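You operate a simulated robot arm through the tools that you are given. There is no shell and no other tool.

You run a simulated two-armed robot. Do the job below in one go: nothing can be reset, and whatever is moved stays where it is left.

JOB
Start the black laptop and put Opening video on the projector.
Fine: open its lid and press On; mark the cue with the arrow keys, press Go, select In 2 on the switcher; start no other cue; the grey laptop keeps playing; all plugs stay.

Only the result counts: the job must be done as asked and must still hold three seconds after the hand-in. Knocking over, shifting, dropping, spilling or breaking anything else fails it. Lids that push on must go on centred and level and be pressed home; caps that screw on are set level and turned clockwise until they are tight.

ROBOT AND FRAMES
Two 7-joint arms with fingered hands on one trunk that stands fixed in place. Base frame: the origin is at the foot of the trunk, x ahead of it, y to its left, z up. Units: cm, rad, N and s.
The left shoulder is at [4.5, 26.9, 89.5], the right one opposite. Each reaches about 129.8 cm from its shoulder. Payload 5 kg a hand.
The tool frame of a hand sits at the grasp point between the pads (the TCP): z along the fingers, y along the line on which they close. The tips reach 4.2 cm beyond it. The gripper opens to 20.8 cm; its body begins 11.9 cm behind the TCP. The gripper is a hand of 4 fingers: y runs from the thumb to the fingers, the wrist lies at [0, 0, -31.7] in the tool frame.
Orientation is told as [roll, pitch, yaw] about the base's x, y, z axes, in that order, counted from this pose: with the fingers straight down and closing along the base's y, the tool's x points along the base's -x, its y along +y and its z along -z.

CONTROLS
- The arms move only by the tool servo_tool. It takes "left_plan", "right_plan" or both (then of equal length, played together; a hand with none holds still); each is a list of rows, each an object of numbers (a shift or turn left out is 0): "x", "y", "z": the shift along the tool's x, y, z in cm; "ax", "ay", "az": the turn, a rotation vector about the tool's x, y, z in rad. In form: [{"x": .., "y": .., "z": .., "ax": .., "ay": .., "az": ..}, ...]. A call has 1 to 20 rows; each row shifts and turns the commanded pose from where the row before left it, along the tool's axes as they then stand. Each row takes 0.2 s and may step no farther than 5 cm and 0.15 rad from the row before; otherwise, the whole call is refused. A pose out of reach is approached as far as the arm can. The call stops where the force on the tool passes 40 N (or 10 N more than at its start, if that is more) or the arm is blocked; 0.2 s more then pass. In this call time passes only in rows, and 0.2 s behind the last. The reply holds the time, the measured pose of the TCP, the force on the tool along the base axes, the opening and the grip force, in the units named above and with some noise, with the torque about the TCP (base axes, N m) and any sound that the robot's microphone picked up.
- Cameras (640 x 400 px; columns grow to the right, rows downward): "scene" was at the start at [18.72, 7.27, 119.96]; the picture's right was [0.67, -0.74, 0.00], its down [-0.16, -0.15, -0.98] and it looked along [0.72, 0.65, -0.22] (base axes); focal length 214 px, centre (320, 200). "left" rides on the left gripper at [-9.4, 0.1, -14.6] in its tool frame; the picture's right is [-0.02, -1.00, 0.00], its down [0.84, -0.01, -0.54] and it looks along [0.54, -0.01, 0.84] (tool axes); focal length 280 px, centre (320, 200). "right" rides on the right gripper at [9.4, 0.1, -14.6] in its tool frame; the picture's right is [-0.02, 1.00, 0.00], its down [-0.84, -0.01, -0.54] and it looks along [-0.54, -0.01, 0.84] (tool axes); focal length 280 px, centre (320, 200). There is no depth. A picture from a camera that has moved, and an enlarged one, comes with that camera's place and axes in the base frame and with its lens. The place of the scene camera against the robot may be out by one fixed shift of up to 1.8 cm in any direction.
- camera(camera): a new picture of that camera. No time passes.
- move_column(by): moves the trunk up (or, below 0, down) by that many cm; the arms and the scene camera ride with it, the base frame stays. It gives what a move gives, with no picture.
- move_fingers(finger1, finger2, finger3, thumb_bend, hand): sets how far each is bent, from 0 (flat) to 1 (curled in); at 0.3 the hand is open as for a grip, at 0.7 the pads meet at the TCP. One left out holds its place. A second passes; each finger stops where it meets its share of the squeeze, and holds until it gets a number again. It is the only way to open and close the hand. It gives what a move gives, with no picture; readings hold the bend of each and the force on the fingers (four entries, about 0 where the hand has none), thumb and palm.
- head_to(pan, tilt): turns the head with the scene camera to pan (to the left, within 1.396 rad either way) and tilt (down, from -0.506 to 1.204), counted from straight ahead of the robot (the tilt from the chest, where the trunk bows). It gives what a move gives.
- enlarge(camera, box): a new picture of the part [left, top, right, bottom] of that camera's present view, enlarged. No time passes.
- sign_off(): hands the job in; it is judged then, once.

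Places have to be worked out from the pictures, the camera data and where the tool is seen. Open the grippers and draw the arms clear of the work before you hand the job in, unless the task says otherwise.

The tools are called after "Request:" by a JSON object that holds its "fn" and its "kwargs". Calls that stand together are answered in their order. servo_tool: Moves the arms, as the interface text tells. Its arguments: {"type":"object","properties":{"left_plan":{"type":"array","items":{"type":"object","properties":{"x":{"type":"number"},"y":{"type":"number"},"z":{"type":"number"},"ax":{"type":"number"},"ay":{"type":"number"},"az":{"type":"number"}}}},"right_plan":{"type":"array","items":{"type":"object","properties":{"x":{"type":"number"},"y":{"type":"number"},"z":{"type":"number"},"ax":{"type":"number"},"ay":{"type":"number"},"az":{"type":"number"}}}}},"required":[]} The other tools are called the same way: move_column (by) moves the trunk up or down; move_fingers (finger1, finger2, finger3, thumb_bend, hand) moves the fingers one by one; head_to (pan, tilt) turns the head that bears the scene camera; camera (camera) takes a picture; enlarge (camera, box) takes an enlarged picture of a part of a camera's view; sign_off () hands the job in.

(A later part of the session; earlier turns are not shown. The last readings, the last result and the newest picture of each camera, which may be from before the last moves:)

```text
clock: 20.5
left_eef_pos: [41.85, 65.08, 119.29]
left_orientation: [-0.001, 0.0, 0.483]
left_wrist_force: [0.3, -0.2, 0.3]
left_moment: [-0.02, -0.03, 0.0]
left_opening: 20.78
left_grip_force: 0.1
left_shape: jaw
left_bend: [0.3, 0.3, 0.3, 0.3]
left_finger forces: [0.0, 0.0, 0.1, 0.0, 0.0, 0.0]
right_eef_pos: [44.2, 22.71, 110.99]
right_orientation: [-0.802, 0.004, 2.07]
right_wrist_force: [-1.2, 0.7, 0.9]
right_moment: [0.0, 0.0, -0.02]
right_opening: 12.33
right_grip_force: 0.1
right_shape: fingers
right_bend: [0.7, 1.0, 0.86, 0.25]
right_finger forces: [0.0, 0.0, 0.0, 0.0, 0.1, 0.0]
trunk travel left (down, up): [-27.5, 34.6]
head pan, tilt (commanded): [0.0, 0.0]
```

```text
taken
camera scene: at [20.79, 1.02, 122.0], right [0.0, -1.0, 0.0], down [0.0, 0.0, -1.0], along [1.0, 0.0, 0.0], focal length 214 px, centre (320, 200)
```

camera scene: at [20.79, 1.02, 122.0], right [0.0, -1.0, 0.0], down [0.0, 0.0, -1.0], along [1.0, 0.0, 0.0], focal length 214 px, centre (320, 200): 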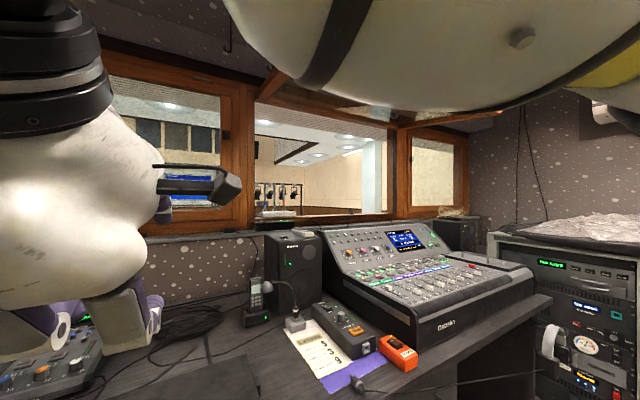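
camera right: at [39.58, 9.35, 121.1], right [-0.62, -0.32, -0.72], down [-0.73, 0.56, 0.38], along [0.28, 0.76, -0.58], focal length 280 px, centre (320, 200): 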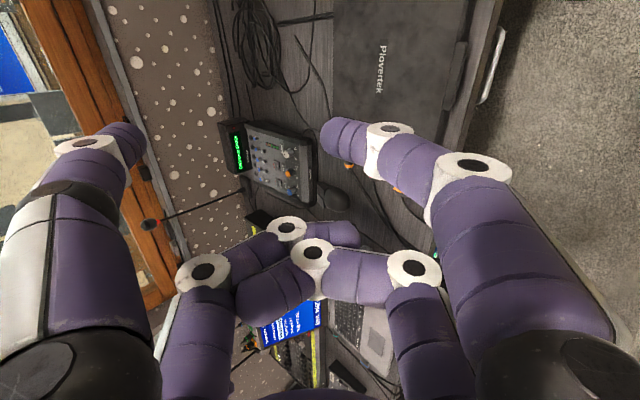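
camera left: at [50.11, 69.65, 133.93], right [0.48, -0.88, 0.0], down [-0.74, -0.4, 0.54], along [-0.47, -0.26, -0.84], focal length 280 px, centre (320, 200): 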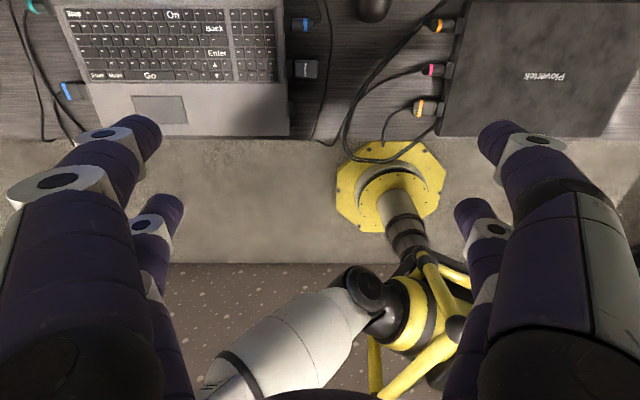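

The forearm passes close in front of the head. I reduce the tilt to 0.45 rad and go down 14 cm, then I will raise the trunk to get the head clear.

Request:
{"fn": "servo_tool", "kwargs": {"right_plan": [{"ax": -0.12}, {"ax": -0.12}, {"ax": -0.11}, {"y": 1.52, "z": 3.15}, {"y": 1.52, "z": 3.15}, {"y": 1.52, "z": 3.15}, {"y": 1.52, "z": 3.15}]}}

Request:
{"fn": "camera", "kwargs": {"camera": "scene"}}

```text
clock: 22.1
left_eef_pos: [41.88, 65.16, 119.33]
left_orientation: [0.0, 0.0, 0.485]
left_wrist_force: [0.3, 0.2, 0.2]
left_moment: [0.01, 0.1, 0.01]
left_opening: 20.78
left_grip_force: 0.0
left_shape: jaw
left_bend: [0.3, 0.3, 0.3, 0.3]
left_finger forces: [0.1, 0.0, 0.0, 0.0, 0.1, 0.1]
right_eef_pos: [44.5, 22.58, 97.05]
right_orientation: [-0.453, 0.004, 2.068]
right_wrist_force: [-0.1, 0.1, 0.2]
right_moment: [-0.03, 0.04, 0.04]
right_opening: 12.31
right_grip_force: 0.0
right_shape: fingers
right_bend: [0.7, 1.0, 0.86, 0.25]
right_finger forces: [0.0, 0.0, 0.0, 0.1, 0.1, 0.0]
trunk travel left (down, up): [-27.5, 34.6]
head pan, tilt (commanded): [0.0, 0.0]
```

```text
taken
camera scene: at [20.82, 1.01, 121.98], right [0.0, -1.0, 0.0], down [0.0, 0.0, -1.0], along [1.0, 0.0, 0.0], focal length 214 px, centre (320, 200)
```

scene: 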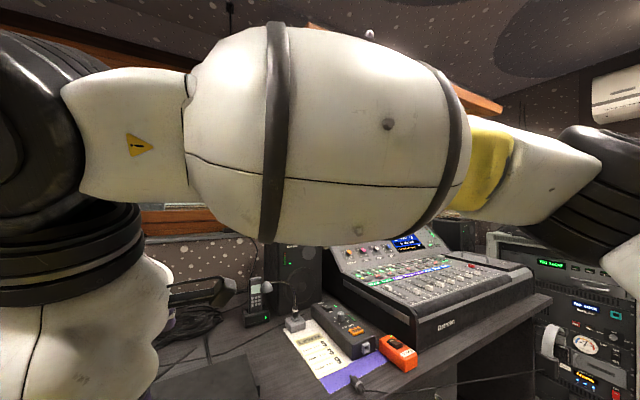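

The forearm is now right in front of the scene camera. I raise the trunk 20 cm (arms ride along), so I can then drop the hand well below head height.

Request:
{"fn": "move_column", "kwargs": {"by": 20}}

Request:
{"fn": "camera", "kwargs": {"camera": "scene"}}

```text
clock: 24.3
left_eef_pos: [41.88, 65.21, 139.23]
left_orientation: [0.0, 0.0, 0.483]
left_wrist_force: [0.3, -0.1, -0.6]
left_moment: [-0.02, -0.01, -0.01]
left_opening: 20.78
left_grip_force: 0.1
left_shape: jaw
left_bend: [0.3, 0.3, 0.3, 0.3]
left_finger forces: [0.0, 0.0, 0.0, 0.1, 0.0, 0.0]
right_eef_pos: [44.26, 22.74, 116.98]
right_orientation: [-0.45, 0.001, 2.069]
right_wrist_force: [0.4, -0.2, 0.8]
right_moment: [-0.02, 0.05, 0.04]
right_opening: 12.32
right_grip_force: 0.0
right_shape: fingers
right_bend: [0.7, 1.0, 0.86, 0.25]
right_finger forces: [0.0, 0.1, 0.0, 0.0, 0.0, 0.0]
trunk travel left (down, up): [-47.5, 14.6]
head pan, tilt (commanded): [0.0, 0.0]
```

```text
taken
camera scene: at [16.75, 1.02, 142.72], right [0.0, -1.0, 0.0], down [0.0, 0.0, -1.0], along [1.0, 0.0, 0.0], focal length 214 px, centre (320, 200)
```

scene: 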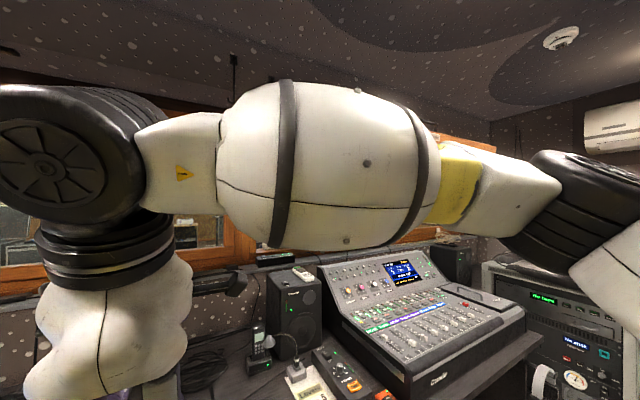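

Trunk raised. Now I lower the right hand to about z=93, keeping it over the strip in front of the desk.

Request:
{"fn": "servo_tool", "kwargs": {"right_plan": [{"y": 1.74, "z": 3.6}, {"y": 1.74, "z": 3.6}, {"y": 1.74, "z": 3.6}, {"y": 1.74, "z": 3.6}, {"y": 1.74, "z": 3.6}, {"y": 1.74, "z": 3.6}]}}

Request:
{"fn": "head_to", "kwargs": {"pan": 0.4, "tilt": 0.6}}

Request:
{"fn": "camera", "kwargs": {"camera": "scene"}}

Request:
{"fn": "camera", "kwargs": {"camera": "right"}}

```text
clock: 25.7
left_eef_pos: [41.98, 65.13, 139.34]
left_orientation: [-0.001, -0.001, 0.484]
left_wrist_force: [1.3, 0.4, -0.2]
left_moment: [0.02, 0.07, -0.01]
left_opening: 20.77
left_grip_force: 0.0
left_shape: jaw
left_bend: [0.3, 0.3, 0.3, 0.3]
left_finger forces: [0.1, 0.0, 0.0, 0.0, 0.1, 0.0]
right_eef_pos: [44.26, 22.73, 93.16]
right_orientation: [-0.452, 0.002, 2.069]
right_wrist_force: [-0.7, 0.1, 0.4]
right_moment: [0.03, 0.02, -0.03]
right_opening: 12.32
right_grip_force: 0.1
right_shape: fingers
right_bend: [0.7, 1.0, 0.87, 0.25]
right_finger forces: [0.1, 0.0, 0.1, 0.1, 0.0, 0.0]
trunk travel left (down, up): [-47.5, 14.6]
head pan, tilt (commanded): [0.0, 0.0]
```

```text
clock: 26.7
left_eef_pos: [41.9, 65.06, 139.36]
left_orientation: [-0.002, -0.001, 0.484]
left_wrist_force: [0.9, 0.2, 0.4]
left_moment: [0.02, -0.03, 0.0]
left_opening: 20.81
left_grip_force: 0.1
left_shape: jaw
left_bend: [0.3, 0.3, 0.3, 0.3]
left_finger forces: [0.0, 0.1, 0.0, 0.1, 0.1, 0.0]
right_eef_pos: [44.23, 22.7, 93.24]
right_orientation: [-0.451, 0.003, 2.069]
right_wrist_force: [-0.6, -0.2, -0.1]
right_moment: [0.0, 0.0, 0.0]
right_opening: 12.32
right_grip_force: 0.0
right_shape: fingers
right_bend: [0.7, 1.0, 0.87, 0.25]
right_finger forces: [0.0, 0.0, 0.1, 0.0, 0.0, 0.0]
trunk travel left (down, up): [-47.5, 14.6]
head pan, tilt (commanded): [0.4, 0.6]
```

```text
taken
camera scene: at [15.87, 4.44, 137.23], right [0.39, -0.92, 0.0], down [-0.52, -0.22, -0.83], along [0.76, 0.32, -0.56], focal length 214 px, centre (320, 200)
```

scene: 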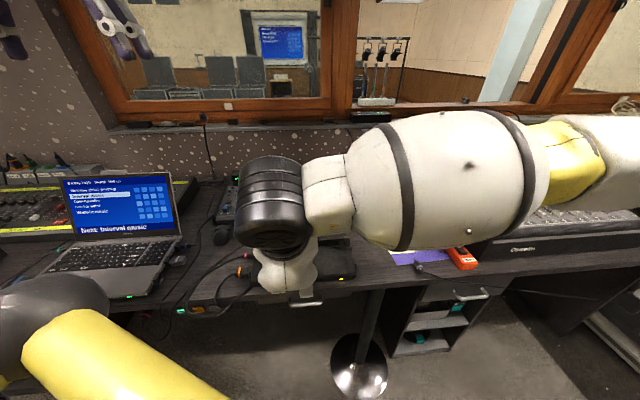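

```text
taken
camera right: at [43.1, 11.42, 106.4], right [-0.8, -0.42, -0.44], down [-0.6, 0.63, 0.49], along [0.07, 0.65, -0.76], focal length 280 px, centre (320, 200)
```

right: 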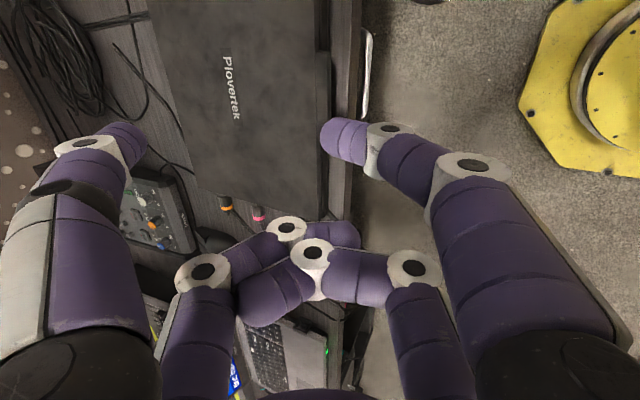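

The hand is in front of the laptop at z≈93. I tilt it to 0.75 rad and descend to where the tip is about 4 cm short of the tab and slightly above its underside level.

Request:
{"fn": "servo_tool", "kwargs": {"right_plan": [{"ax": 0.15}, {"ax": 0.15}, {"x": -0.16, "y": 1.6, "z": 2.03}, {"x": -0.16, "y": 1.6, "z": 2.03}, {"x": -0.17, "y": 1.6, "z": 2.03}]}}

Request:
{"fn": "camera", "kwargs": {"camera": "right"}}

Request:
{"fn": "camera", "kwargs": {"camera": "scene"}}

```text
clock: 27.9
left_eef_pos: [41.89, 65.09, 139.23]
left_orientation: [-0.002, -0.001, 0.483]
left_wrist_force: [-0.1, -0.1, 0.5]
left_moment: [-0.02, 0.06, 0.02]
left_opening: 20.77
left_grip_force: 0.2
left_shape: jaw
left_bend: [0.3, 0.3, 0.3, 0.3]
left_finger forces: [0.1, 0.0, 0.0, 0.1, 0.0, 0.1]
right_eef_pos: [44.77, 23.47, 85.25]
right_orientation: [-0.754, 0.002, 2.068]
right_wrist_force: [0.4, 0.1, 0.1]
right_moment: [0.02, 0.01, 0.05]
right_opening: 12.27
right_grip_force: 0.0
right_shape: fingers
right_bend: [0.7, 1.0, 0.87, 0.25]
right_finger forces: [0.0, 0.1, 0.0, 0.1, 0.0, 0.0]
trunk travel left (down, up): [-47.5, 14.6]
head pan, tilt (commanded): [0.4, 0.6]
```

```text
taken
camera right: at [40.42, 10.41, 95.91], right [-0.65, -0.34, -0.68], down [-0.72, 0.57, 0.4], along [0.25, 0.75, -0.61], focal length 280 px, centre (320, 200)
```

right: 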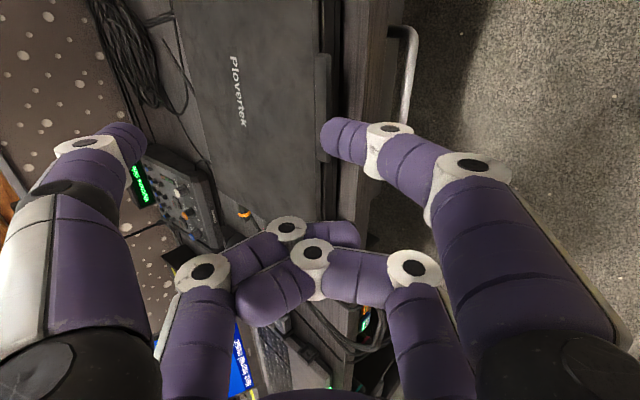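

```text
taken
camera scene: at [15.9, 4.45, 137.21], right [0.39, -0.92, 0.0], down [-0.52, -0.22, -0.82], along [0.76, 0.32, -0.57], focal length 214 px, centre (320, 200)
```

scene: 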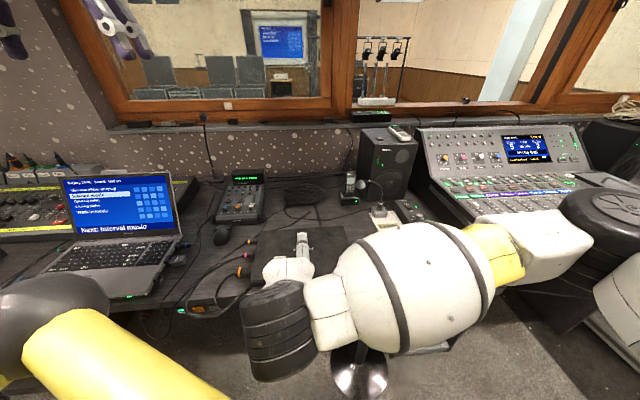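

Posture is fine. I enlarge the right camera around the fingertip, tab and desk edge to place them against each other.

Request:
{"fn": "enlarge", "kwargs": {"camera": "right", "box": [260, 20, 420, 220]}}

Request:
{"fn": "enlarge", "kwargs": {"camera": "scene", "box": [180, 210, 380, 335]}}

```text
2.00 times, centred on (340, 120) of right
camera zoom: at [40.42, 10.41, 95.91], right [-0.65, -0.34, -0.68], down [-0.72, 0.57, 0.4], along [0.25, 0.75, -0.61], focal length 561 px, centre (280, 360)
```

zoom: 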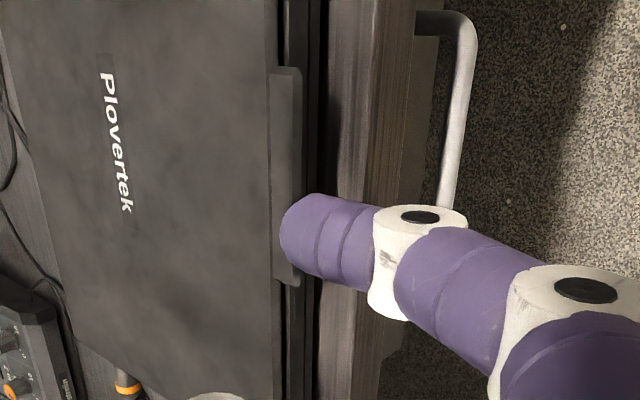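

```text
3.20 times, centred on (280, 272) of scene
camera zoom: at [15.9, 4.45, 137.21], right [0.39, -0.92, 0.0], down [-0.52, -0.22, -0.82], along [0.76, 0.32, -0.57], focal length 686 px, centre (448, -32)
```

zoom: 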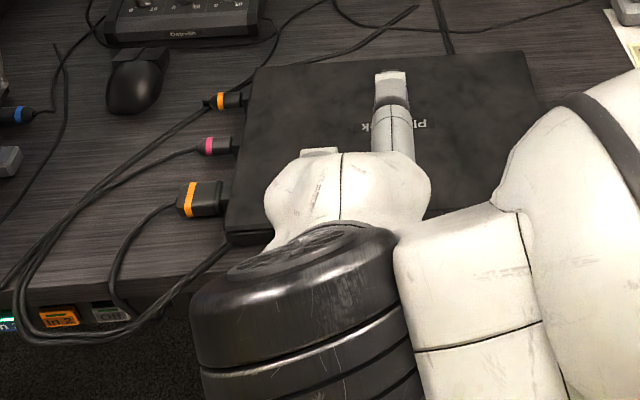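

I need the desk-top height better, so I enlarge the strip with tab, base front and desk edge strongly.

Request:
{"fn": "enlarge", "kwargs": {"camera": "right", "box": [310, 40, 390, 90]}}

Request:
{"fn": "enlarge", "kwargs": {"camera": "right", "box": [300, 110, 380, 160]}}

```text
8.00 times, centred on (350, 65) of right
camera zoom: at [40.42, 10.41, 95.91], right [-0.65, -0.34, -0.68], down [-0.72, 0.57, 0.4], along [0.25, 0.75, -0.61], focal length 2243 px, centre (80, 1280)
```

zoom: 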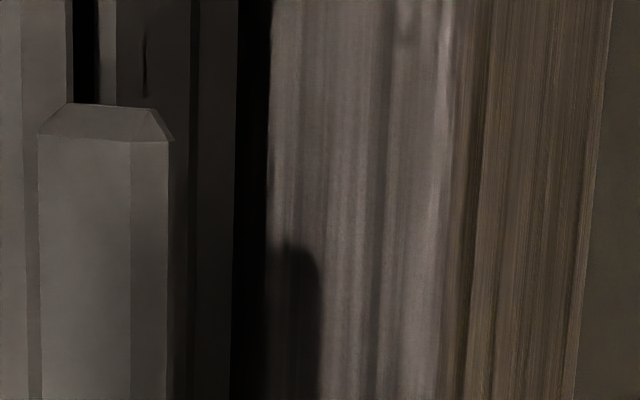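

```text
8.00 times, centred on (340, 135) of right
camera zoom: at [40.42, 10.41, 95.91], right [-0.65, -0.34, -0.68], down [-0.72, 0.57, 0.4], along [0.25, 0.75, -0.61], focal length 2243 px, centre (160, 720)
```

zoom: 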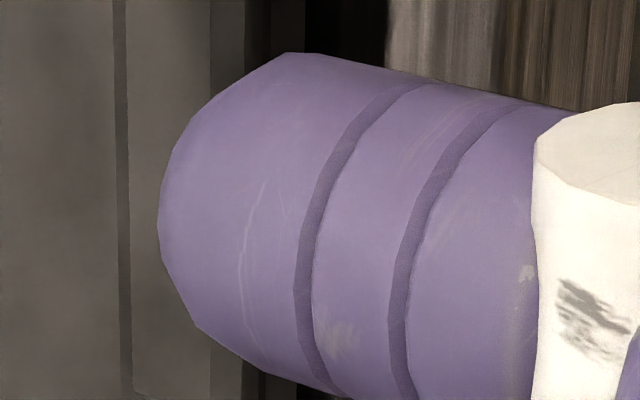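

Now it's clear: tab underside z≈78.3, front face f≈56.1 (along d), desk top z≈75.5, so a 2.5 cm thick fingertip just fits beneath. I lower the tip in front of the desk edge to centre height ≈77.2.

Request:
{"fn": "servo_tool", "kwargs": {"right_plan": [{"y": 1.43, "z": 2.15}, {"y": 1.43, "z": 2.15}]}}

Request:
{"fn": "enlarge", "kwargs": {"camera": "right", "box": [260, 20, 420, 220]}}

Request:
{"fn": "enlarge", "kwargs": {"camera": "scene", "box": [180, 210, 380, 335]}}

```text
clock: 28.5
left_eef_pos: [41.97, 65.11, 139.22]
left_orientation: [0.0, 0.0, 0.483]
left_wrist_force: [0.1, 0.2, -0.5]
left_moment: [-0.01, 0.08, -0.02]
left_opening: 20.78
left_grip_force: 0.0
left_shape: jaw
left_bend: [0.3, 0.3, 0.3, 0.3]
left_finger forces: [0.1, 0.1, 0.0, 0.0, 0.0, 0.0]
right_eef_pos: [45.46, 23.83, 79.99]
right_orientation: [-0.751, 0.003, 2.069]
right_wrist_force: [0.7, -1.0, 1.3]
right_moment: [-0.06, 0.06, 0.03]
right_opening: 12.33
right_grip_force: 0.1
right_shape: fingers
right_bend: [0.7, 1.0, 0.87, 0.25]
right_finger forces: [0.2, 0.0, 0.1, 0.0, 0.1, 0.0]
trunk travel left (down, up): [-47.5, 14.6]
head pan, tilt (commanded): [0.4, 0.6]
```

```text
2.00 times, centred on (340, 120) of right
camera zoom: at [41.08, 10.75, 90.73], right [-0.65, -0.34, -0.68], down [-0.72, 0.57, 0.4], along [0.25, 0.75, -0.61], focal length 561 px, centre (280, 360)
```

zoom: 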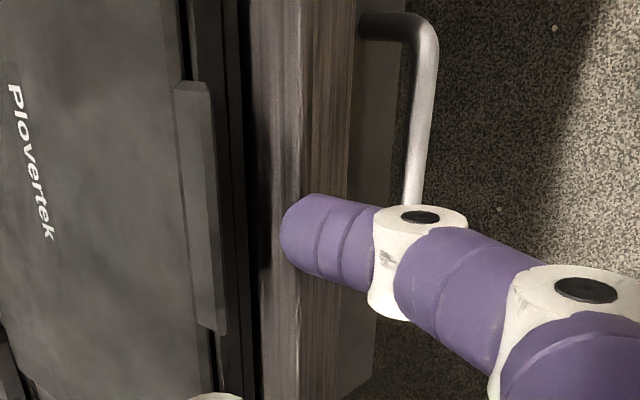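

```text
3.20 times, centred on (280, 272) of scene
camera zoom: at [15.89, 4.44, 137.22], right [0.39, -0.92, 0.0], down [-0.52, -0.22, -0.82], along [0.76, 0.32, -0.57], focal length 686 px, centre (448, -32)
```

zoom: 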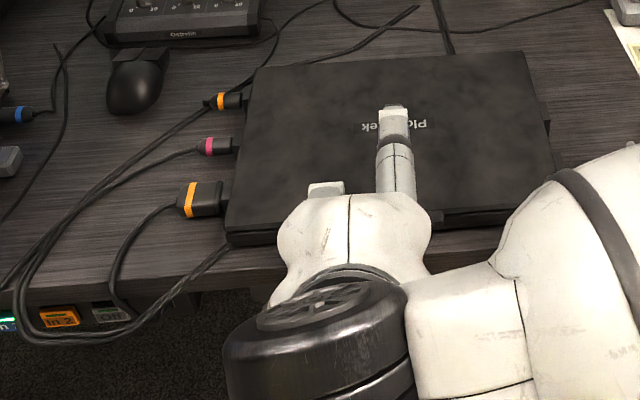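

The tip is in front of the desk edge at the right height (TCP z≈80). I slide it forward 2.6 cm toward the gap under the tab.

Request:
{"fn": "servo_tool", "kwargs": {"right_plan": [{"y": -0.365, "z": 0.342}, {"y": -0.365, "z": 0.342}, {"y": -0.365, "z": 0.342}, {"y": -0.365, "z": 0.342}, {"y": -0.365, "z": 0.342}]}}

Request:
{"fn": "enlarge", "kwargs": {"camera": "right", "box": [260, 20, 420, 220]}}

```text
clock: 29.7
left_eef_pos: [41.9, 65.08, 139.27]
left_orientation: [0.0, -0.001, 0.483]
left_wrist_force: [0.9, -0.2, -0.2]
left_moment: [0.0, 0.02, 0.02]
left_opening: 20.78
left_grip_force: 0.1
left_shape: jaw
left_bend: [0.3, 0.3, 0.3, 0.3]
left_finger forces: [0.0, 0.0, 0.1, 0.1, 0.0, 0.0]
right_eef_pos: [47.72, 25.06, 80.09]
right_orientation: [-0.752, 0.003, 2.067]
right_wrist_force: [0.7, 0.1, 0.1]
right_moment: [0.03, 0.03, 0.03]
right_opening: 12.3
right_grip_force: 0.1
right_shape: fingers
right_bend: [0.7, 1.0, 0.87, 0.25]
right_finger forces: [0.1, 0.0, 0.0, 0.0, 0.0, 0.0]
trunk travel left (down, up): [-47.5, 14.6]
head pan, tilt (commanded): [0.4, 0.6]
```

```text
2.00 times, centred on (340, 120) of right
camera zoom: at [43.34, 11.93, 90.7], right [-0.65, -0.34, -0.68], down [-0.72, 0.57, 0.4], along [0.25, 0.75, -0.61], focal length 561 px, centre (280, 360)
```

zoom: 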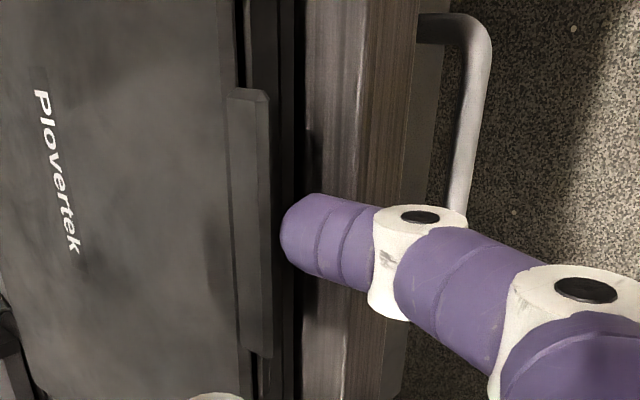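

No contact yet; the tip is just short of the tab's front. I advance another 0.5 cm.

Request:
{"fn": "servo_tool", "kwargs": {"right_plan": [{"y": -0.182, "z": 0.171}, {"y": -0.182, "z": 0.171}]}}

Request:
{"fn": "enlarge", "kwargs": {"camera": "right", "box": [290, 60, 410, 180]}}

```text
clock: 30.3
left_eef_pos: [41.86, 65.11, 139.27]
left_orientation: [-0.001, 0.0, 0.483]
left_wrist_force: [0.3, -0.1, 0.1]
left_moment: [0.04, -0.02, 0.01]
left_opening: 20.8
left_grip_force: 0.0
left_shape: jaw
left_bend: [0.3, 0.3, 0.3, 0.3]
left_finger forces: [0.0, 0.0, 0.1, 0.1, 0.0, 0.0]
right_eef_pos: [48.11, 25.21, 80.09]
right_orientation: [-0.751, 0.002, 2.069]
right_wrist_force: [-1.1, -0.6, -0.7]
right_moment: [0.0, 0.09, -0.04]
right_opening: 12.46
right_grip_force: 1.3
right_shape: fingers
right_bend: [0.69, 1.0, 0.87, 0.25]
right_finger forces: [1.6, 0.0, 0.1, 0.0, 0.1, 0.1]
trunk travel left (down, up): [-47.5, 14.6]
head pan, tilt (commanded): [0.4, 0.6]
```

```text
3.33 times, centred on (350, 120) of right
camera zoom: at [43.74, 12.15, 90.79], right [-0.65, -0.34, -0.68], down [-0.72, 0.57, 0.4], along [0.25, 0.75, -0.61], focal length 935 px, centre (220, 467)
```

zoom: 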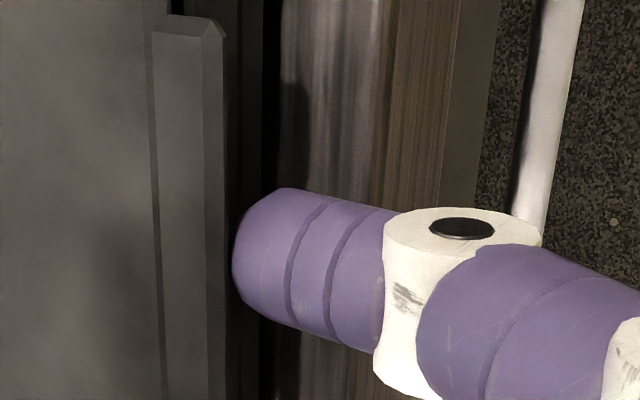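

Light contact with the tab (finger1 1.6 N, pushing back along −d). I now move up in small steps with a slight forward share.

Request:
{"fn": "servo_tool", "kwargs": {"right_plan": [{"y": -0.172, "z": -0.15}, {"y": -0.172, "z": -0.15}, {"y": -0.172, "z": -0.15}]}}

Request:
{"fn": "enlarge", "kwargs": {"camera": "right", "box": [290, 60, 410, 180]}}

```text
clock: 31.1
left_eef_pos: [41.87, 65.21, 139.3]
left_orientation: [0.0, 0.0, 0.481]
left_wrist_force: [0.5, 0.3, -0.1]
left_moment: [0.0, 0.0, -0.02]
left_opening: 20.81
left_grip_force: 0.0
left_shape: jaw
left_bend: [0.3, 0.3, 0.3, 0.3]
left_finger forces: [0.1, 0.0, 0.1, 0.1, 0.0, 0.0]
right_eef_pos: [48.12, 25.25, 80.94]
right_orientation: [-0.751, 0.004, 2.068]
right_wrist_force: [-0.6, -0.1, -4.1]
right_moment: [0.11, 0.15, -0.01]
right_opening: 12.91
right_grip_force: 1.4
right_shape: fingers
right_bend: [0.67, 1.0, 0.87, 0.25]
right_finger forces: [3.8, 0.1, 0.1, 0.1, 0.0, 0.0]
trunk travel left (down, up): [-47.5, 14.6]
head pan, tilt (commanded): [0.4, 0.6]
```

```text
3.33 times, centred on (350, 120) of right
camera zoom: at [43.82, 12.2, 91.56], right [-0.65, -0.34, -0.68], down [-0.72, 0.57, 0.4], along [0.25, 0.75, -0.61], focal length 935 px, centre (220, 467)
```

zoom: 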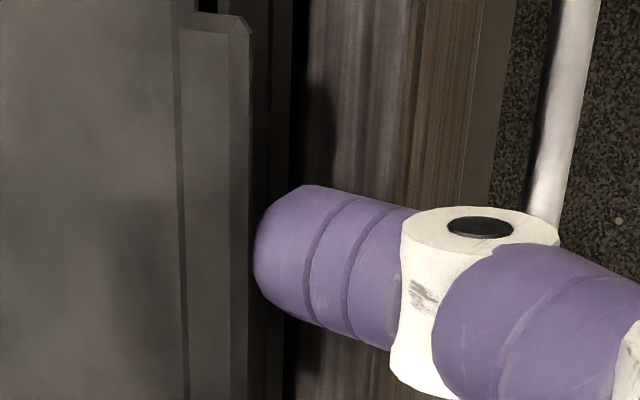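

The tab presses down on the finger with 4 N, so it is hooked from below. I continue lifting 1 cm.

Request:
{"fn": "servo_tool", "kwargs": {"right_plan": [{"y": -0.23, "z": -0.22}, {"y": -0.23, "z": -0.22}, {"y": -0.23, "z": -0.22}]}}

Request:
{"fn": "enlarge", "kwargs": {"camera": "right", "box": [260, 20, 420, 220]}}

Request:
{"fn": "enlarge", "kwargs": {"camera": "scene", "box": [180, 210, 380, 335]}}

```text
clock: 31.9
left_eef_pos: [42.01, 65.18, 139.39]
left_orientation: [-0.002, 0.0, 0.483]
left_wrist_force: [-0.6, -0.1, 0.0]
left_moment: [0.0, 0.02, 0.0]
left_opening: 20.77
left_grip_force: 0.0
left_shape: jaw
left_bend: [0.3, 0.3, 0.3, 0.3]
left_finger forces: [0.0, 0.1, 0.1, 0.1, 0.0, 0.0]
right_eef_pos: [48.14, 25.42, 81.78]
right_orientation: [-0.751, 0.001, 2.069]
right_wrist_force: [-0.2, -1.3, -3.9]
right_moment: [0.0, 0.08, -0.06]
right_opening: 12.92
right_grip_force: 2.2
right_shape: fingers
right_bend: [0.67, 1.0, 0.87, 0.25]
right_finger forces: [3.8, 0.0, 0.1, 0.1, 0.0, 0.0]
trunk travel left (down, up): [-47.5, 14.6]
head pan, tilt (commanded): [0.4, 0.6]
```

```text
2.00 times, centred on (340, 120) of right
camera zoom: at [43.78, 12.26, 92.45], right [-0.65, -0.34, -0.68], down [-0.72, 0.57, 0.4], along [0.25, 0.75, -0.61], focal length 561 px, centre (280, 360)
```

zoom: 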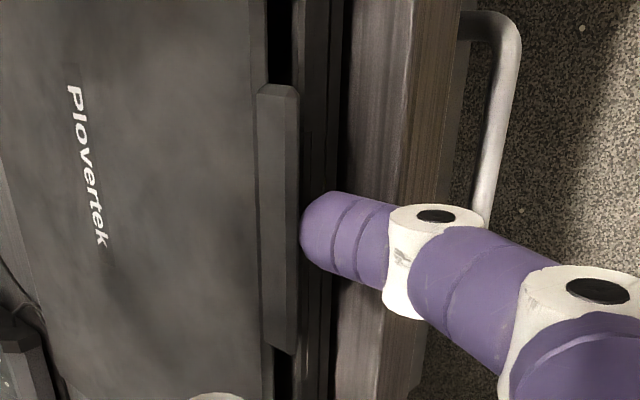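

```text
3.20 times, centred on (280, 272) of scene
camera zoom: at [15.88, 4.45, 137.22], right [0.39, -0.92, 0.0], down [-0.52, -0.22, -0.83], along [0.76, 0.32, -0.56], focal length 686 px, centre (448, -32)
```

zoom: 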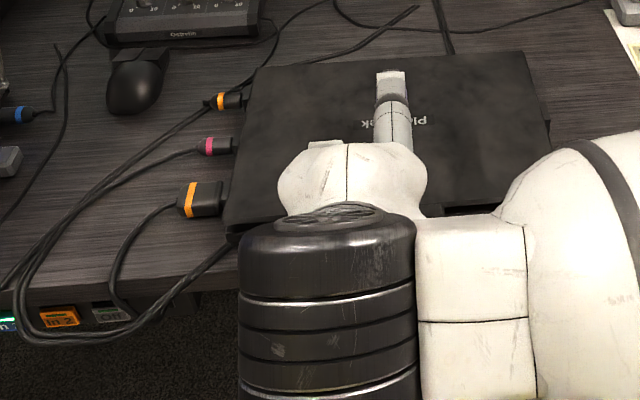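

The lid is opening (gap widens, steady 4 N). I keep lifting along the lid's arc, working the tip further under the lid.

Request:
{"fn": "servo_tool", "kwargs": {"right_plan": [{"y": -0.546, "z": -0.173}, {"y": -0.546, "z": -0.173}, {"y": -0.546, "z": -0.173}, {"y": -0.546, "z": -0.173}, {"y": -0.546, "z": -0.173}]}}

Request:
{"fn": "camera", "kwargs": {"camera": "right"}}

Request:
{"fn": "enlarge", "kwargs": {"camera": "scene", "box": [180, 210, 380, 335]}}

```text
clock: 33.1
left_eef_pos: [41.82, 65.21, 139.33]
left_orientation: [0.001, -0.001, 0.483]
left_wrist_force: [-1.3, 0.6, -0.5]
left_moment: [0.01, 0.01, -0.02]
left_opening: 20.77
left_grip_force: 0.0
left_shape: jaw
left_bend: [0.3, 0.3, 0.3, 0.3]
left_finger forces: [0.0, 0.1, 0.0, 0.0, 0.1, 0.0]
right_eef_pos: [49.52, 25.92, 84.27]
right_orientation: [-0.752, 0.001, 2.068]
right_wrist_force: [-3.1, -1.0, -5.1]
right_moment: [0.02, 0.17, -0.1]
right_opening: 13.16
right_grip_force: 1.7
right_shape: fingers
right_bend: [0.67, 1.0, 0.87, 0.25]
right_finger forces: [4.4, 0.0, 0.0, 0.0, 0.0, 0.1]
trunk travel left (down, up): [-47.5, 14.6]
head pan, tilt (commanded): [0.4, 0.6]
```

```text
taken
camera right: at [45.11, 12.94, 94.94], right [-0.65, -0.34, -0.68], down [-0.72, 0.57, 0.4], along [0.25, 0.75, -0.61], focal length 280 px, centre (320, 200)
```

right: 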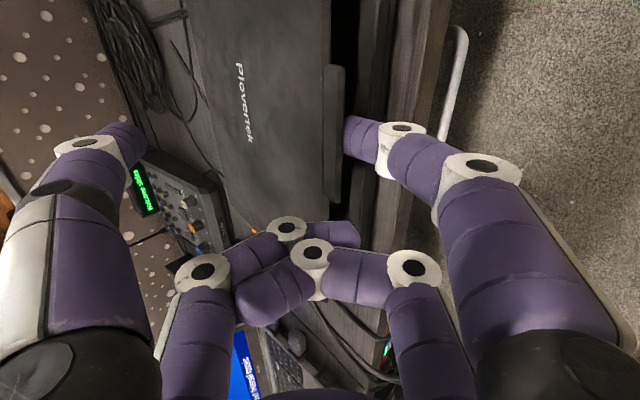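

```text
3.20 times, centred on (280, 272) of scene
camera zoom: at [15.86, 4.45, 137.22], right [0.39, -0.92, 0.0], down [-0.52, -0.22, -0.83], along [0.76, 0.32, -0.56], focal length 686 px, centre (448, -32)
```

zoom: 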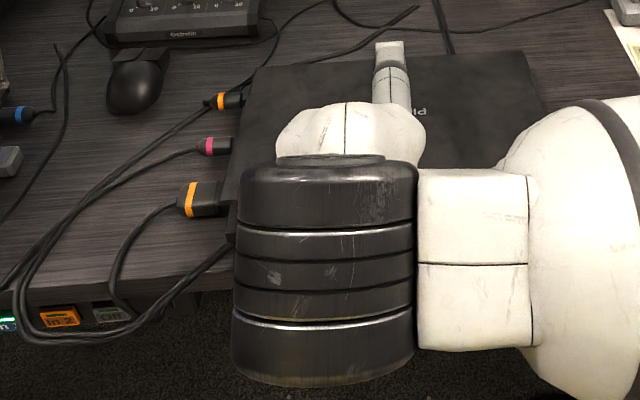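

The tip is now under the tab and carrying the lid. I continue along the arc toward about 30° open.

Request:
{"fn": "servo_tool", "kwargs": {"right_plan": [{"y": -0.608, "z": -0.161}, {"y": -0.608, "z": -0.161}, {"y": -0.608, "z": -0.161}, {"y": -0.608, "z": -0.161}, {"y": -0.608, "z": -0.161}, {"y": -0.608, "z": -0.161}, {"y": -0.608, "z": -0.161}, {"y": -0.608, "z": -0.161}, {"y": -0.608, "z": -0.161}, {"y": -0.608, "z": -0.161}, {"y": -0.608, "z": -0.161}, {"y": -0.608, "z": -0.161}]}}

Request:
{"fn": "camera", "kwargs": {"camera": "right"}}

Request:
{"fn": "camera", "kwargs": {"camera": "scene"}}

```text
clock: 35.7
left_eef_pos: [41.8, 65.18, 139.28]
left_orientation: [0.0, -0.002, 0.481]
left_wrist_force: [0.4, -0.3, -0.1]
left_moment: [0.03, -0.02, 0.03]
left_opening: 20.77
left_grip_force: 0.0
left_shape: jaw
left_bend: [0.3, 0.3, 0.3, 0.3]
left_finger forces: [0.0, 0.0, 0.0, 0.0, 0.1, 0.0]
right_eef_pos: [52.74, 27.85, 90.72]
right_orientation: [-0.752, 0.004, 2.067]
right_wrist_force: [-4.5, -1.9, -2.3]
right_moment: [0.03, 0.18, -0.11]
right_opening: 13.09
right_grip_force: 2.6
right_shape: fingers
right_bend: [0.67, 1.0, 0.87, 0.25]
right_finger forces: [4.4, 0.0, 0.0, 0.0, 0.0, 0.0]
trunk travel left (down, up): [-47.5, 14.6]
head pan, tilt (commanded): [0.4, 0.6]
```

```text
taken
camera right: at [48.58, 14.85, 101.31], right [-0.65, -0.34, -0.68], down [-0.72, 0.57, 0.4], along [0.25, 0.75, -0.61], focal length 280 px, centre (320, 200)
```

right: 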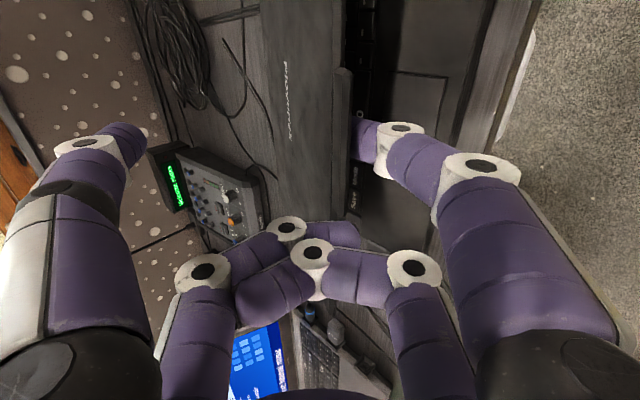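

```text
taken
camera scene: at [15.85, 4.44, 137.22], right [0.39, -0.92, 0.0], down [-0.52, -0.22, -0.83], along [0.76, 0.32, -0.56], focal length 214 px, centre (320, 200)
```

scene: 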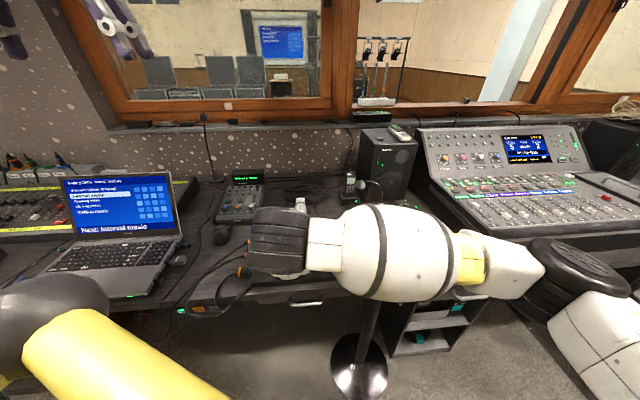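

Lid is about 30° up, the keyboard shows beneath. I go on along the arc toward ~50°.

Request:
{"fn": "servo_tool", "kwargs": {"right_plan": [{"y": -0.679, "z": -0.021}, {"y": -0.679, "z": -0.021}, {"y": -0.679, "z": -0.021}, {"y": -0.679, "z": -0.021}, {"y": -0.679, "z": -0.021}, {"y": -0.679, "z": -0.021}, {"y": -0.679, "z": -0.021}, {"y": -0.644, "z": 0.06}, {"y": -0.644, "z": 0.06}, {"y": -0.644, "z": 0.06}, {"y": -0.644, "z": 0.06}, {"y": -0.644, "z": 0.06}, {"y": -0.644, "z": 0.06}, {"y": -0.644, "z": 0.06}]}}

Request:
{"fn": "camera", "kwargs": {"camera": "right"}}

Request:
{"fn": "camera", "kwargs": {"camera": "scene"}}

```text
clock: 38.7
left_eef_pos: [41.7, 65.15, 139.38]
left_orientation: [-0.001, -0.001, 0.482]
left_wrist_force: [0.1, 0.1, 0.1]
left_moment: [0.04, -0.01, -0.03]
left_opening: 20.77
left_grip_force: 0.0
left_shape: jaw
left_bend: [0.3, 0.3, 0.3, 0.3]
left_finger forces: [0.0, 0.0, 0.0, 0.0, 0.0, 0.0]
right_eef_pos: [59.0, 31.36, 96.94]
right_orientation: [-0.753, 0.0, 2.068]
right_wrist_force: [-7.3, -5.9, 7.4]
right_moment: [0.1, 0.37, -0.14]
right_opening: 13.11
right_grip_force: 3.8
right_shape: fingers
right_bend: [0.66, 1.0, 0.9, 0.25]
right_finger forces: [6.6, 0.0, 0.1, 0.0, 0.0, 0.0]
trunk travel left (down, up): [-47.5, 14.6]
head pan, tilt (commanded): [0.4, 0.6]
```

```text
taken
camera right: at [54.66, 18.2, 107.54], right [-0.65, -0.34, -0.68], down [-0.72, 0.57, 0.4], along [0.26, 0.75, -0.61], focal length 280 px, centre (320, 200)
```

right: 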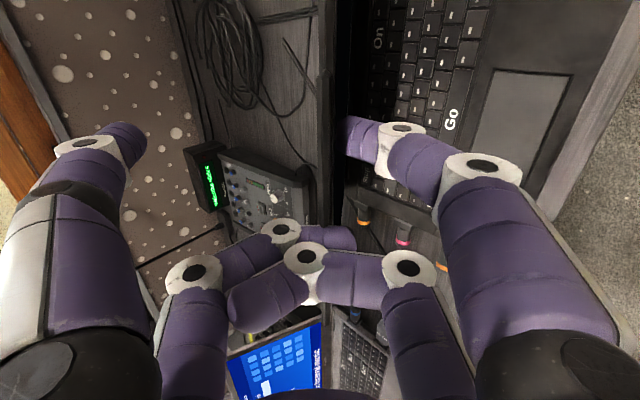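

```text
taken
camera scene: at [15.79, 4.4, 137.23], right [0.39, -0.92, 0.0], down [-0.52, -0.22, -0.83], along [0.76, 0.32, -0.56], focal length 214 px, centre (320, 200)
```

scene: 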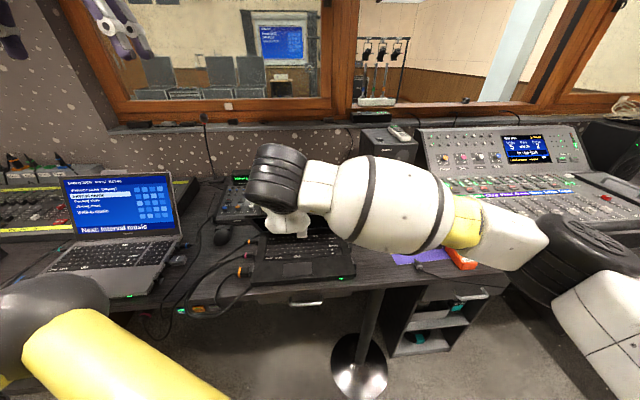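

Lid is at about 57° and the black keyboard (On, Go…) is visible. The +7 N upward force says curled finger3 rests on the lid's edge, so I slide the hand ~2.4 cm outward along the lid before pushing further.

Request:
{"fn": "servo_tool", "kwargs": {"right_plan": [{"y": -0.105, "z": -0.587}, {"y": -0.105, "z": -0.587}, {"y": -0.105, "z": -0.587}, {"y": -0.105, "z": -0.587}]}}

Request:
{"fn": "camera", "kwargs": {"camera": "right"}}

```text
clock: 39.7
left_eef_pos: [41.94, 65.1, 139.23]
left_orientation: [-0.001, -0.002, 0.484]
left_wrist_force: [-0.2, -0.9, -0.5]
left_moment: [-0.01, 0.0, 0.0]
left_opening: 20.82
left_grip_force: 0.1
left_shape: jaw
left_bend: [0.3, 0.3, 0.3, 0.3]
left_finger forces: [0.0, 0.1, 0.1, 0.0, 0.0, 0.0]
right_eef_pos: [58.03, 30.6, 98.86]
right_orientation: [-0.75, 0.003, 2.069]
right_wrist_force: [-2.3, -1.3, -3.0]
right_moment: [0.01, 0.18, -0.05]
right_opening: 13.06
right_grip_force: 2.1
right_shape: fingers
right_bend: [0.67, 1.0, 0.89, 0.25]
right_finger forces: [3.8, 0.1, 0.0, 0.0, 0.0, 0.1]
trunk travel left (down, up): [-47.5, 14.6]
head pan, tilt (commanded): [0.4, 0.6]
```

```text
taken
camera right: at [53.6, 17.53, 109.5], right [-0.65, -0.34, -0.68], down [-0.72, 0.57, 0.4], along [0.25, 0.75, -0.61], focal length 280 px, centre (320, 200)
```

right: 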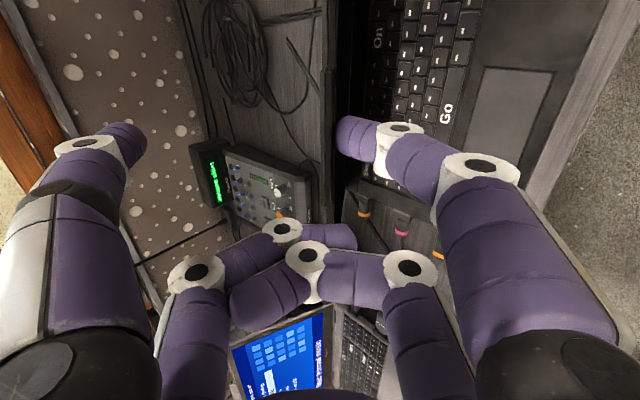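

Contact is clean again (≈4 N normal to the lid). I continue pushing along the arc to about 80°.

Request:
{"fn": "servo_tool", "kwargs": {"right_plan": [{"y": -0.619, "z": 0.115}, {"y": -0.619, "z": 0.115}, {"y": -0.619, "z": 0.115}, {"y": -0.619, "z": 0.115}, {"y": -0.619, "z": 0.115}, {"y": -0.619, "z": 0.115}, {"y": -0.619, "z": 0.115}, {"y": -0.507, "z": 0.227}, {"y": -0.507, "z": 0.227}, {"y": -0.507, "z": 0.227}, {"y": -0.507, "z": 0.227}, {"y": -0.507, "z": 0.227}, {"y": -0.507, "z": 0.227}, {"y": -0.507, "z": 0.227}, {"y": -0.507, "z": 0.227}]}}

Request:
{"fn": "camera", "kwargs": {"camera": "right"}}

Request:
{"fn": "camera", "kwargs": {"camera": "scene"}}

```text
clock: 42.9
left_eef_pos: [41.88, 65.24, 139.3]
left_orientation: [0.0, -0.001, 0.483]
left_wrist_force: [-0.2, 0.0, -0.9]
left_moment: [0.03, -0.02, 0.0]
left_opening: 20.79
left_grip_force: 0.0
left_shape: jaw
left_bend: [0.3, 0.3, 0.3, 0.3]
left_finger forces: [0.0, 0.0, 0.1, 0.1, 0.0, 0.1]
right_eef_pos: [65.11, 34.52, 102.71]
right_orientation: [-0.752, 0.0, 2.068]
right_wrist_force: [-0.6, -2.1, -2.2]
right_moment: [-0.06, 0.12, -0.05]
right_opening: 12.9
right_grip_force: 1.7
right_shape: fingers
right_bend: [0.68, 1.0, 0.89, 0.25]
right_finger forces: [2.5, 0.0, 0.0, 0.0, 0.0, 0.1]
trunk travel left (down, up): [-47.5, 14.6]
head pan, tilt (commanded): [0.4, 0.6]
```

```text
taken
camera right: at [60.6, 21.41, 113.29], right [-0.65, -0.34, -0.68], down [-0.72, 0.57, 0.4], along [0.25, 0.75, -0.61], focal length 280 px, centre (320, 200)
```

right: 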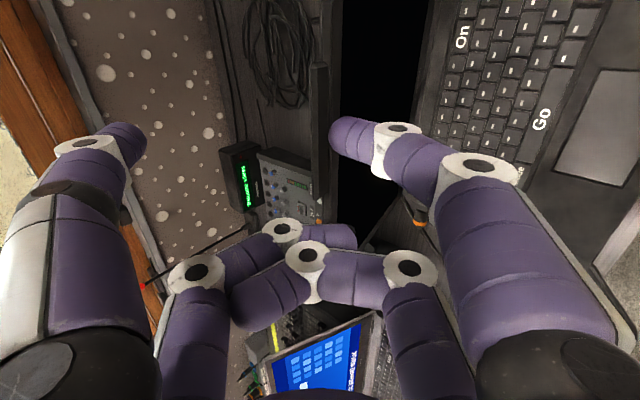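

```text
taken
camera scene: at [15.86, 4.45, 137.22], right [0.39, -0.92, 0.0], down [-0.52, -0.22, -0.83], along [0.76, 0.32, -0.56], focal length 214 px, centre (320, 200)
```

scene: 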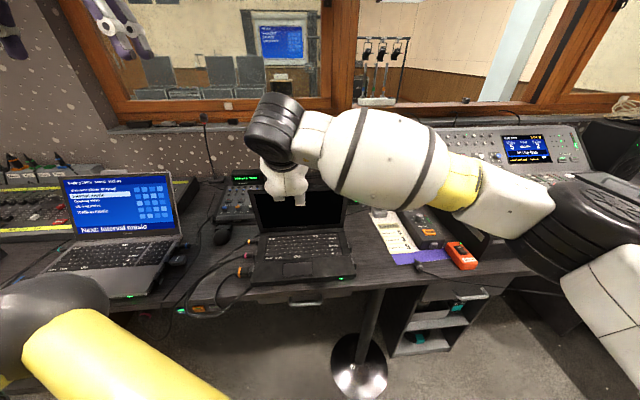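

Lid is near 80° and the power LED has turned green. I push on past vertical to about 105°.

Request:
{"fn": "servo_tool", "kwargs": {"right_plan": [{"y": -0.438, "z": 0.315}, {"y": -0.438, "z": 0.315}, {"y": -0.438, "z": 0.315}, {"y": -0.438, "z": 0.315}, {"y": -0.438, "z": 0.315}, {"y": -0.438, "z": 0.315}, {"y": -0.438, "z": 0.315}, {"y": -0.438, "z": 0.315}, {"y": -0.34, "z": 0.339}, {"y": -0.34, "z": 0.339}, {"y": -0.34, "z": 0.339}, {"y": -0.34, "z": 0.339}, {"y": -0.34, "z": 0.339}, {"y": -0.34, "z": 0.339}, {"y": -0.34, "z": 0.339}]}}

Request:
{"fn": "camera", "kwargs": {"camera": "right"}}

Request:
{"fn": "camera", "kwargs": {"camera": "scene"}}

```text
clock: 46.1
left_eef_pos: [41.83, 65.17, 139.22]
left_orientation: [-0.001, -0.003, 0.484]
left_wrist_force: [0.3, -0.8, -0.3]
left_moment: [-0.03, 0.0, -0.01]
left_opening: 20.8
left_grip_force: 0.0
left_shape: jaw
left_bend: [0.3, 0.3, 0.3, 0.3]
left_finger forces: [0.0, 0.0, 0.1, 0.0, 0.0, 0.1]
right_eef_pos: [71.75, 37.98, 103.02]
right_orientation: [-0.749, 0.002, 2.069]
right_wrist_force: [-1.3, -1.4, -0.4]
right_moment: [-0.03, 0.07, -0.01]
right_opening: 12.52
right_grip_force: 0.7
right_shape: fingers
right_bend: [0.69, 1.0, 0.89, 0.25]
right_finger forces: [1.2, 0.0, 0.0, 0.0, 0.1, 0.0]
trunk travel left (down, up): [-47.5, 14.6]
head pan, tilt (commanded): [0.4, 0.6]
```

```text
taken
camera right: at [67.33, 25.01, 113.72], right [-0.65, -0.34, -0.68], down [-0.72, 0.57, 0.4], along [0.25, 0.75, -0.61], focal length 280 px, centre (320, 200)
```

right: 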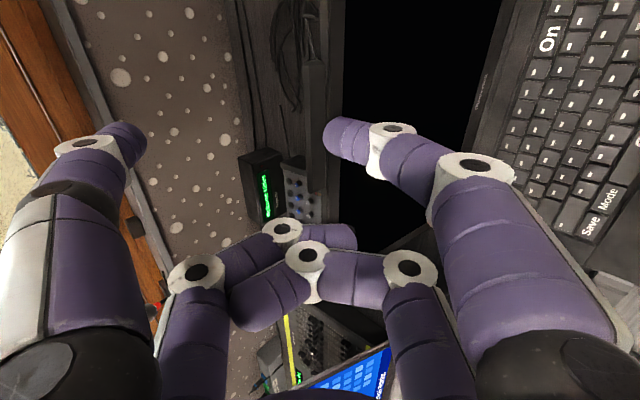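

```text
taken
camera scene: at [15.86, 4.45, 137.22], right [0.39, -0.92, 0.0], down [-0.52, -0.22, -0.83], along [0.76, 0.32, -0.56], focal length 214 px, centre (320, 200)
```

scene: 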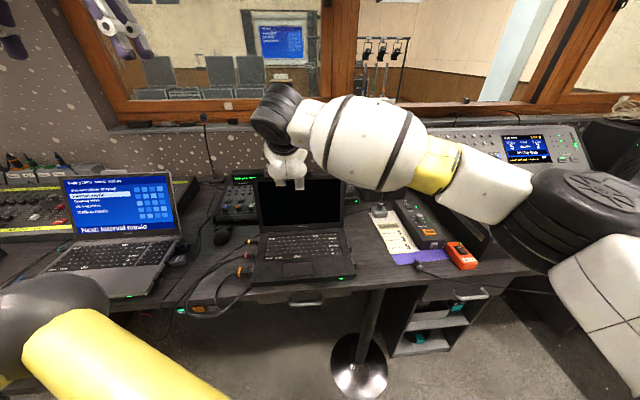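

The lid is slightly past vertical; I push a little further to about 107° to be safe.

Request:
{"fn": "servo_tool", "kwargs": {"right_plan": [{"y": -0.266, "z": 0.359}, {"y": -0.266, "z": 0.359}, {"y": -0.266, "z": 0.359}, {"y": -0.266, "z": 0.359}, {"y": -0.266, "z": 0.359}, {"y": -0.24, "z": 0.37}, {"y": -0.24, "z": 0.37}]}}

Request:
{"fn": "camera", "kwargs": {"camera": "scene"}}

```text
clock: 47.7
left_eef_pos: [41.85, 65.27, 139.38]
left_orientation: [0.001, 0.0, 0.482]
left_wrist_force: [-0.1, 0.4, -1.1]
left_moment: [-0.02, -0.02, -0.02]
left_opening: 20.79
left_grip_force: 0.0
left_shape: jaw
left_bend: [0.3, 0.3, 0.3, 0.3]
left_finger forces: [0.0, 0.0, 0.0, 0.0, 0.0, 0.0]
right_eef_pos: [74.77, 39.16, 102.66]
right_orientation: [-0.754, 0.0, 2.063]
right_wrist_force: [-0.2, 0.2, -0.1]
right_moment: [-0.02, -0.02, -0.01]
right_opening: 12.36
right_grip_force: 0.5
right_shape: fingers
right_bend: [0.7, 1.0, 0.89, 0.25]
right_finger forces: [0.2, 0.1, 0.0, 0.1, 0.1, 0.0]
trunk travel left (down, up): [-47.5, 14.6]
head pan, tilt (commanded): [0.4, 0.6]
```

```text
taken
camera scene: at [15.87, 4.44, 137.22], right [0.39, -0.92, 0.0], down [-0.52, -0.22, -0.83], along [0.76, 0.32, -0.56], focal length 214 px, centre (320, 200)
```

scene: 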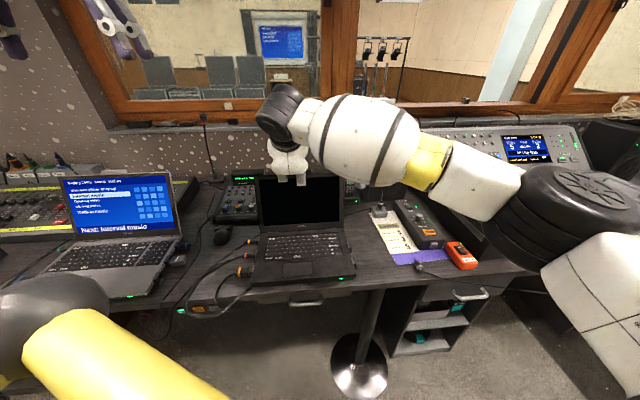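

Contact force is ~0 now; the lid stands on its own. I lift the hand straight up out of the lid's edge and then back toward me to view the keyboard.

Request:
{"fn": "servo_tool", "kwargs": {"right_plan": [{"y": -2.28, "z": -2.43}, {"y": -2.28, "z": -2.43}, {"y": -2.28, "z": -2.43}, {"y": 2.9, "z": -2.7}, {"y": 2.9, "z": -2.7}, {"y": 2.9, "z": -2.7}, {"y": 2.9, "z": -2.7}]}}

Request:
{"fn": "camera", "kwargs": {"camera": "right"}}

Request:
{"fn": "camera", "kwargs": {"camera": "scene"}}

```text
clock: 49.3
left_eef_pos: [41.94, 65.07, 139.35]
left_orientation: [0.0, -0.002, 0.484]
left_wrist_force: [0.5, -0.6, 1.1]
left_moment: [0.09, 0.03, -0.01]
left_opening: 20.79
left_grip_force: 0.1
left_shape: jaw
left_bend: [0.3, 0.3, 0.3, 0.3]
left_finger forces: [0.0, 0.0, 0.0, 0.0, 0.0, 0.0]
right_eef_pos: [60.61, 31.87, 112.29]
right_orientation: [-0.752, 0.001, 2.066]
right_wrist_force: [0.1, -0.2, 0.2]
right_moment: [0.11, 0.06, 0.07]
right_opening: 12.29
right_grip_force: 0.2
right_shape: fingers
right_bend: [0.7, 1.0, 0.89, 0.25]
right_finger forces: [0.0, 0.0, 0.0, 0.1, 0.0, 0.0]
trunk travel left (down, up): [-47.5, 14.6]
head pan, tilt (commanded): [0.4, 0.6]
```

```text
taken
camera right: at [56.13, 18.72, 122.89], right [-0.65, -0.34, -0.68], down [-0.72, 0.57, 0.4], along [0.25, 0.75, -0.61], focal length 280 px, centre (320, 200)
```

right: 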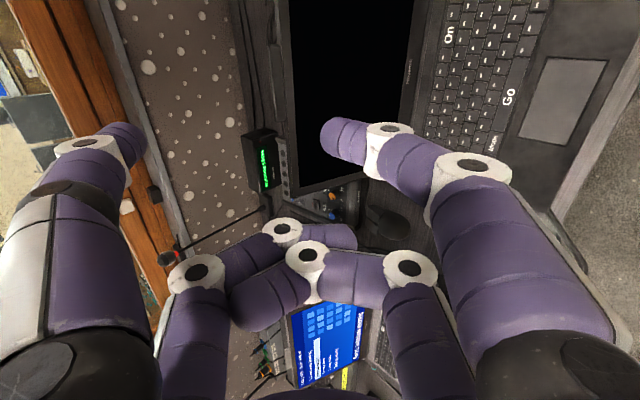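

```text
taken
camera scene: at [15.91, 4.37, 137.22], right [0.39, -0.92, 0.0], down [-0.52, -0.22, -0.83], along [0.76, 0.32, -0.56], focal length 214 px, centre (320, 200)
```

scene: 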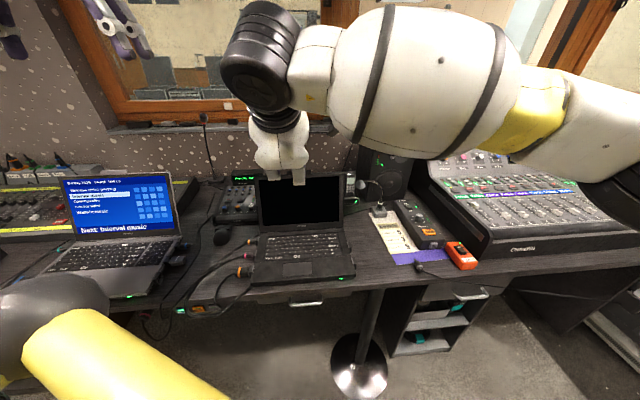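

The lid stays open. I enlarge the black laptop's keyboard in both views.

Request:
{"fn": "enlarge", "kwargs": {"camera": "scene", "box": [230, 165, 370, 292]}}

Request:
{"fn": "enlarge", "kwargs": {"camera": "right", "box": [400, 0, 640, 180]}}

```text
3.15 times, centred on (300, 228) of scene
camera zoom: at [15.91, 4.37, 137.22], right [0.39, -0.92, 0.0], down [-0.52, -0.22, -0.83], along [0.76, 0.32, -0.56], focal length 676 px, centre (383, 110)
```

zoom: 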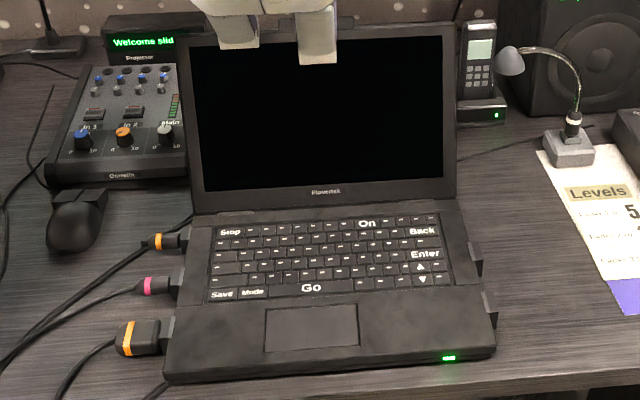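

```text
2.22 times, centred on (520, 90) of right
camera zoom: at [56.13, 18.72, 122.89], right [-0.65, -0.34, -0.68], down [-0.72, 0.57, 0.4], along [0.25, 0.75, -0.61], focal length 623 px, centre (-124, 444)
```

zoom: 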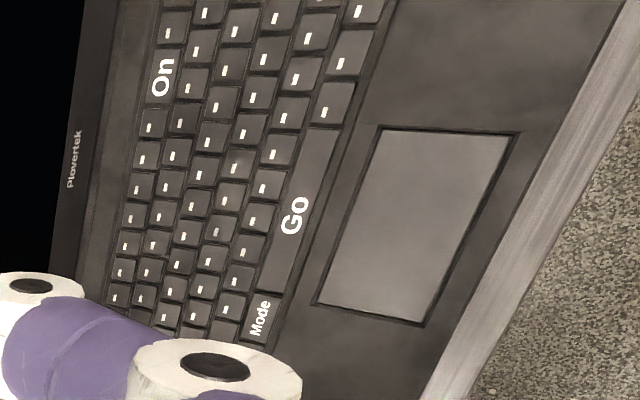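

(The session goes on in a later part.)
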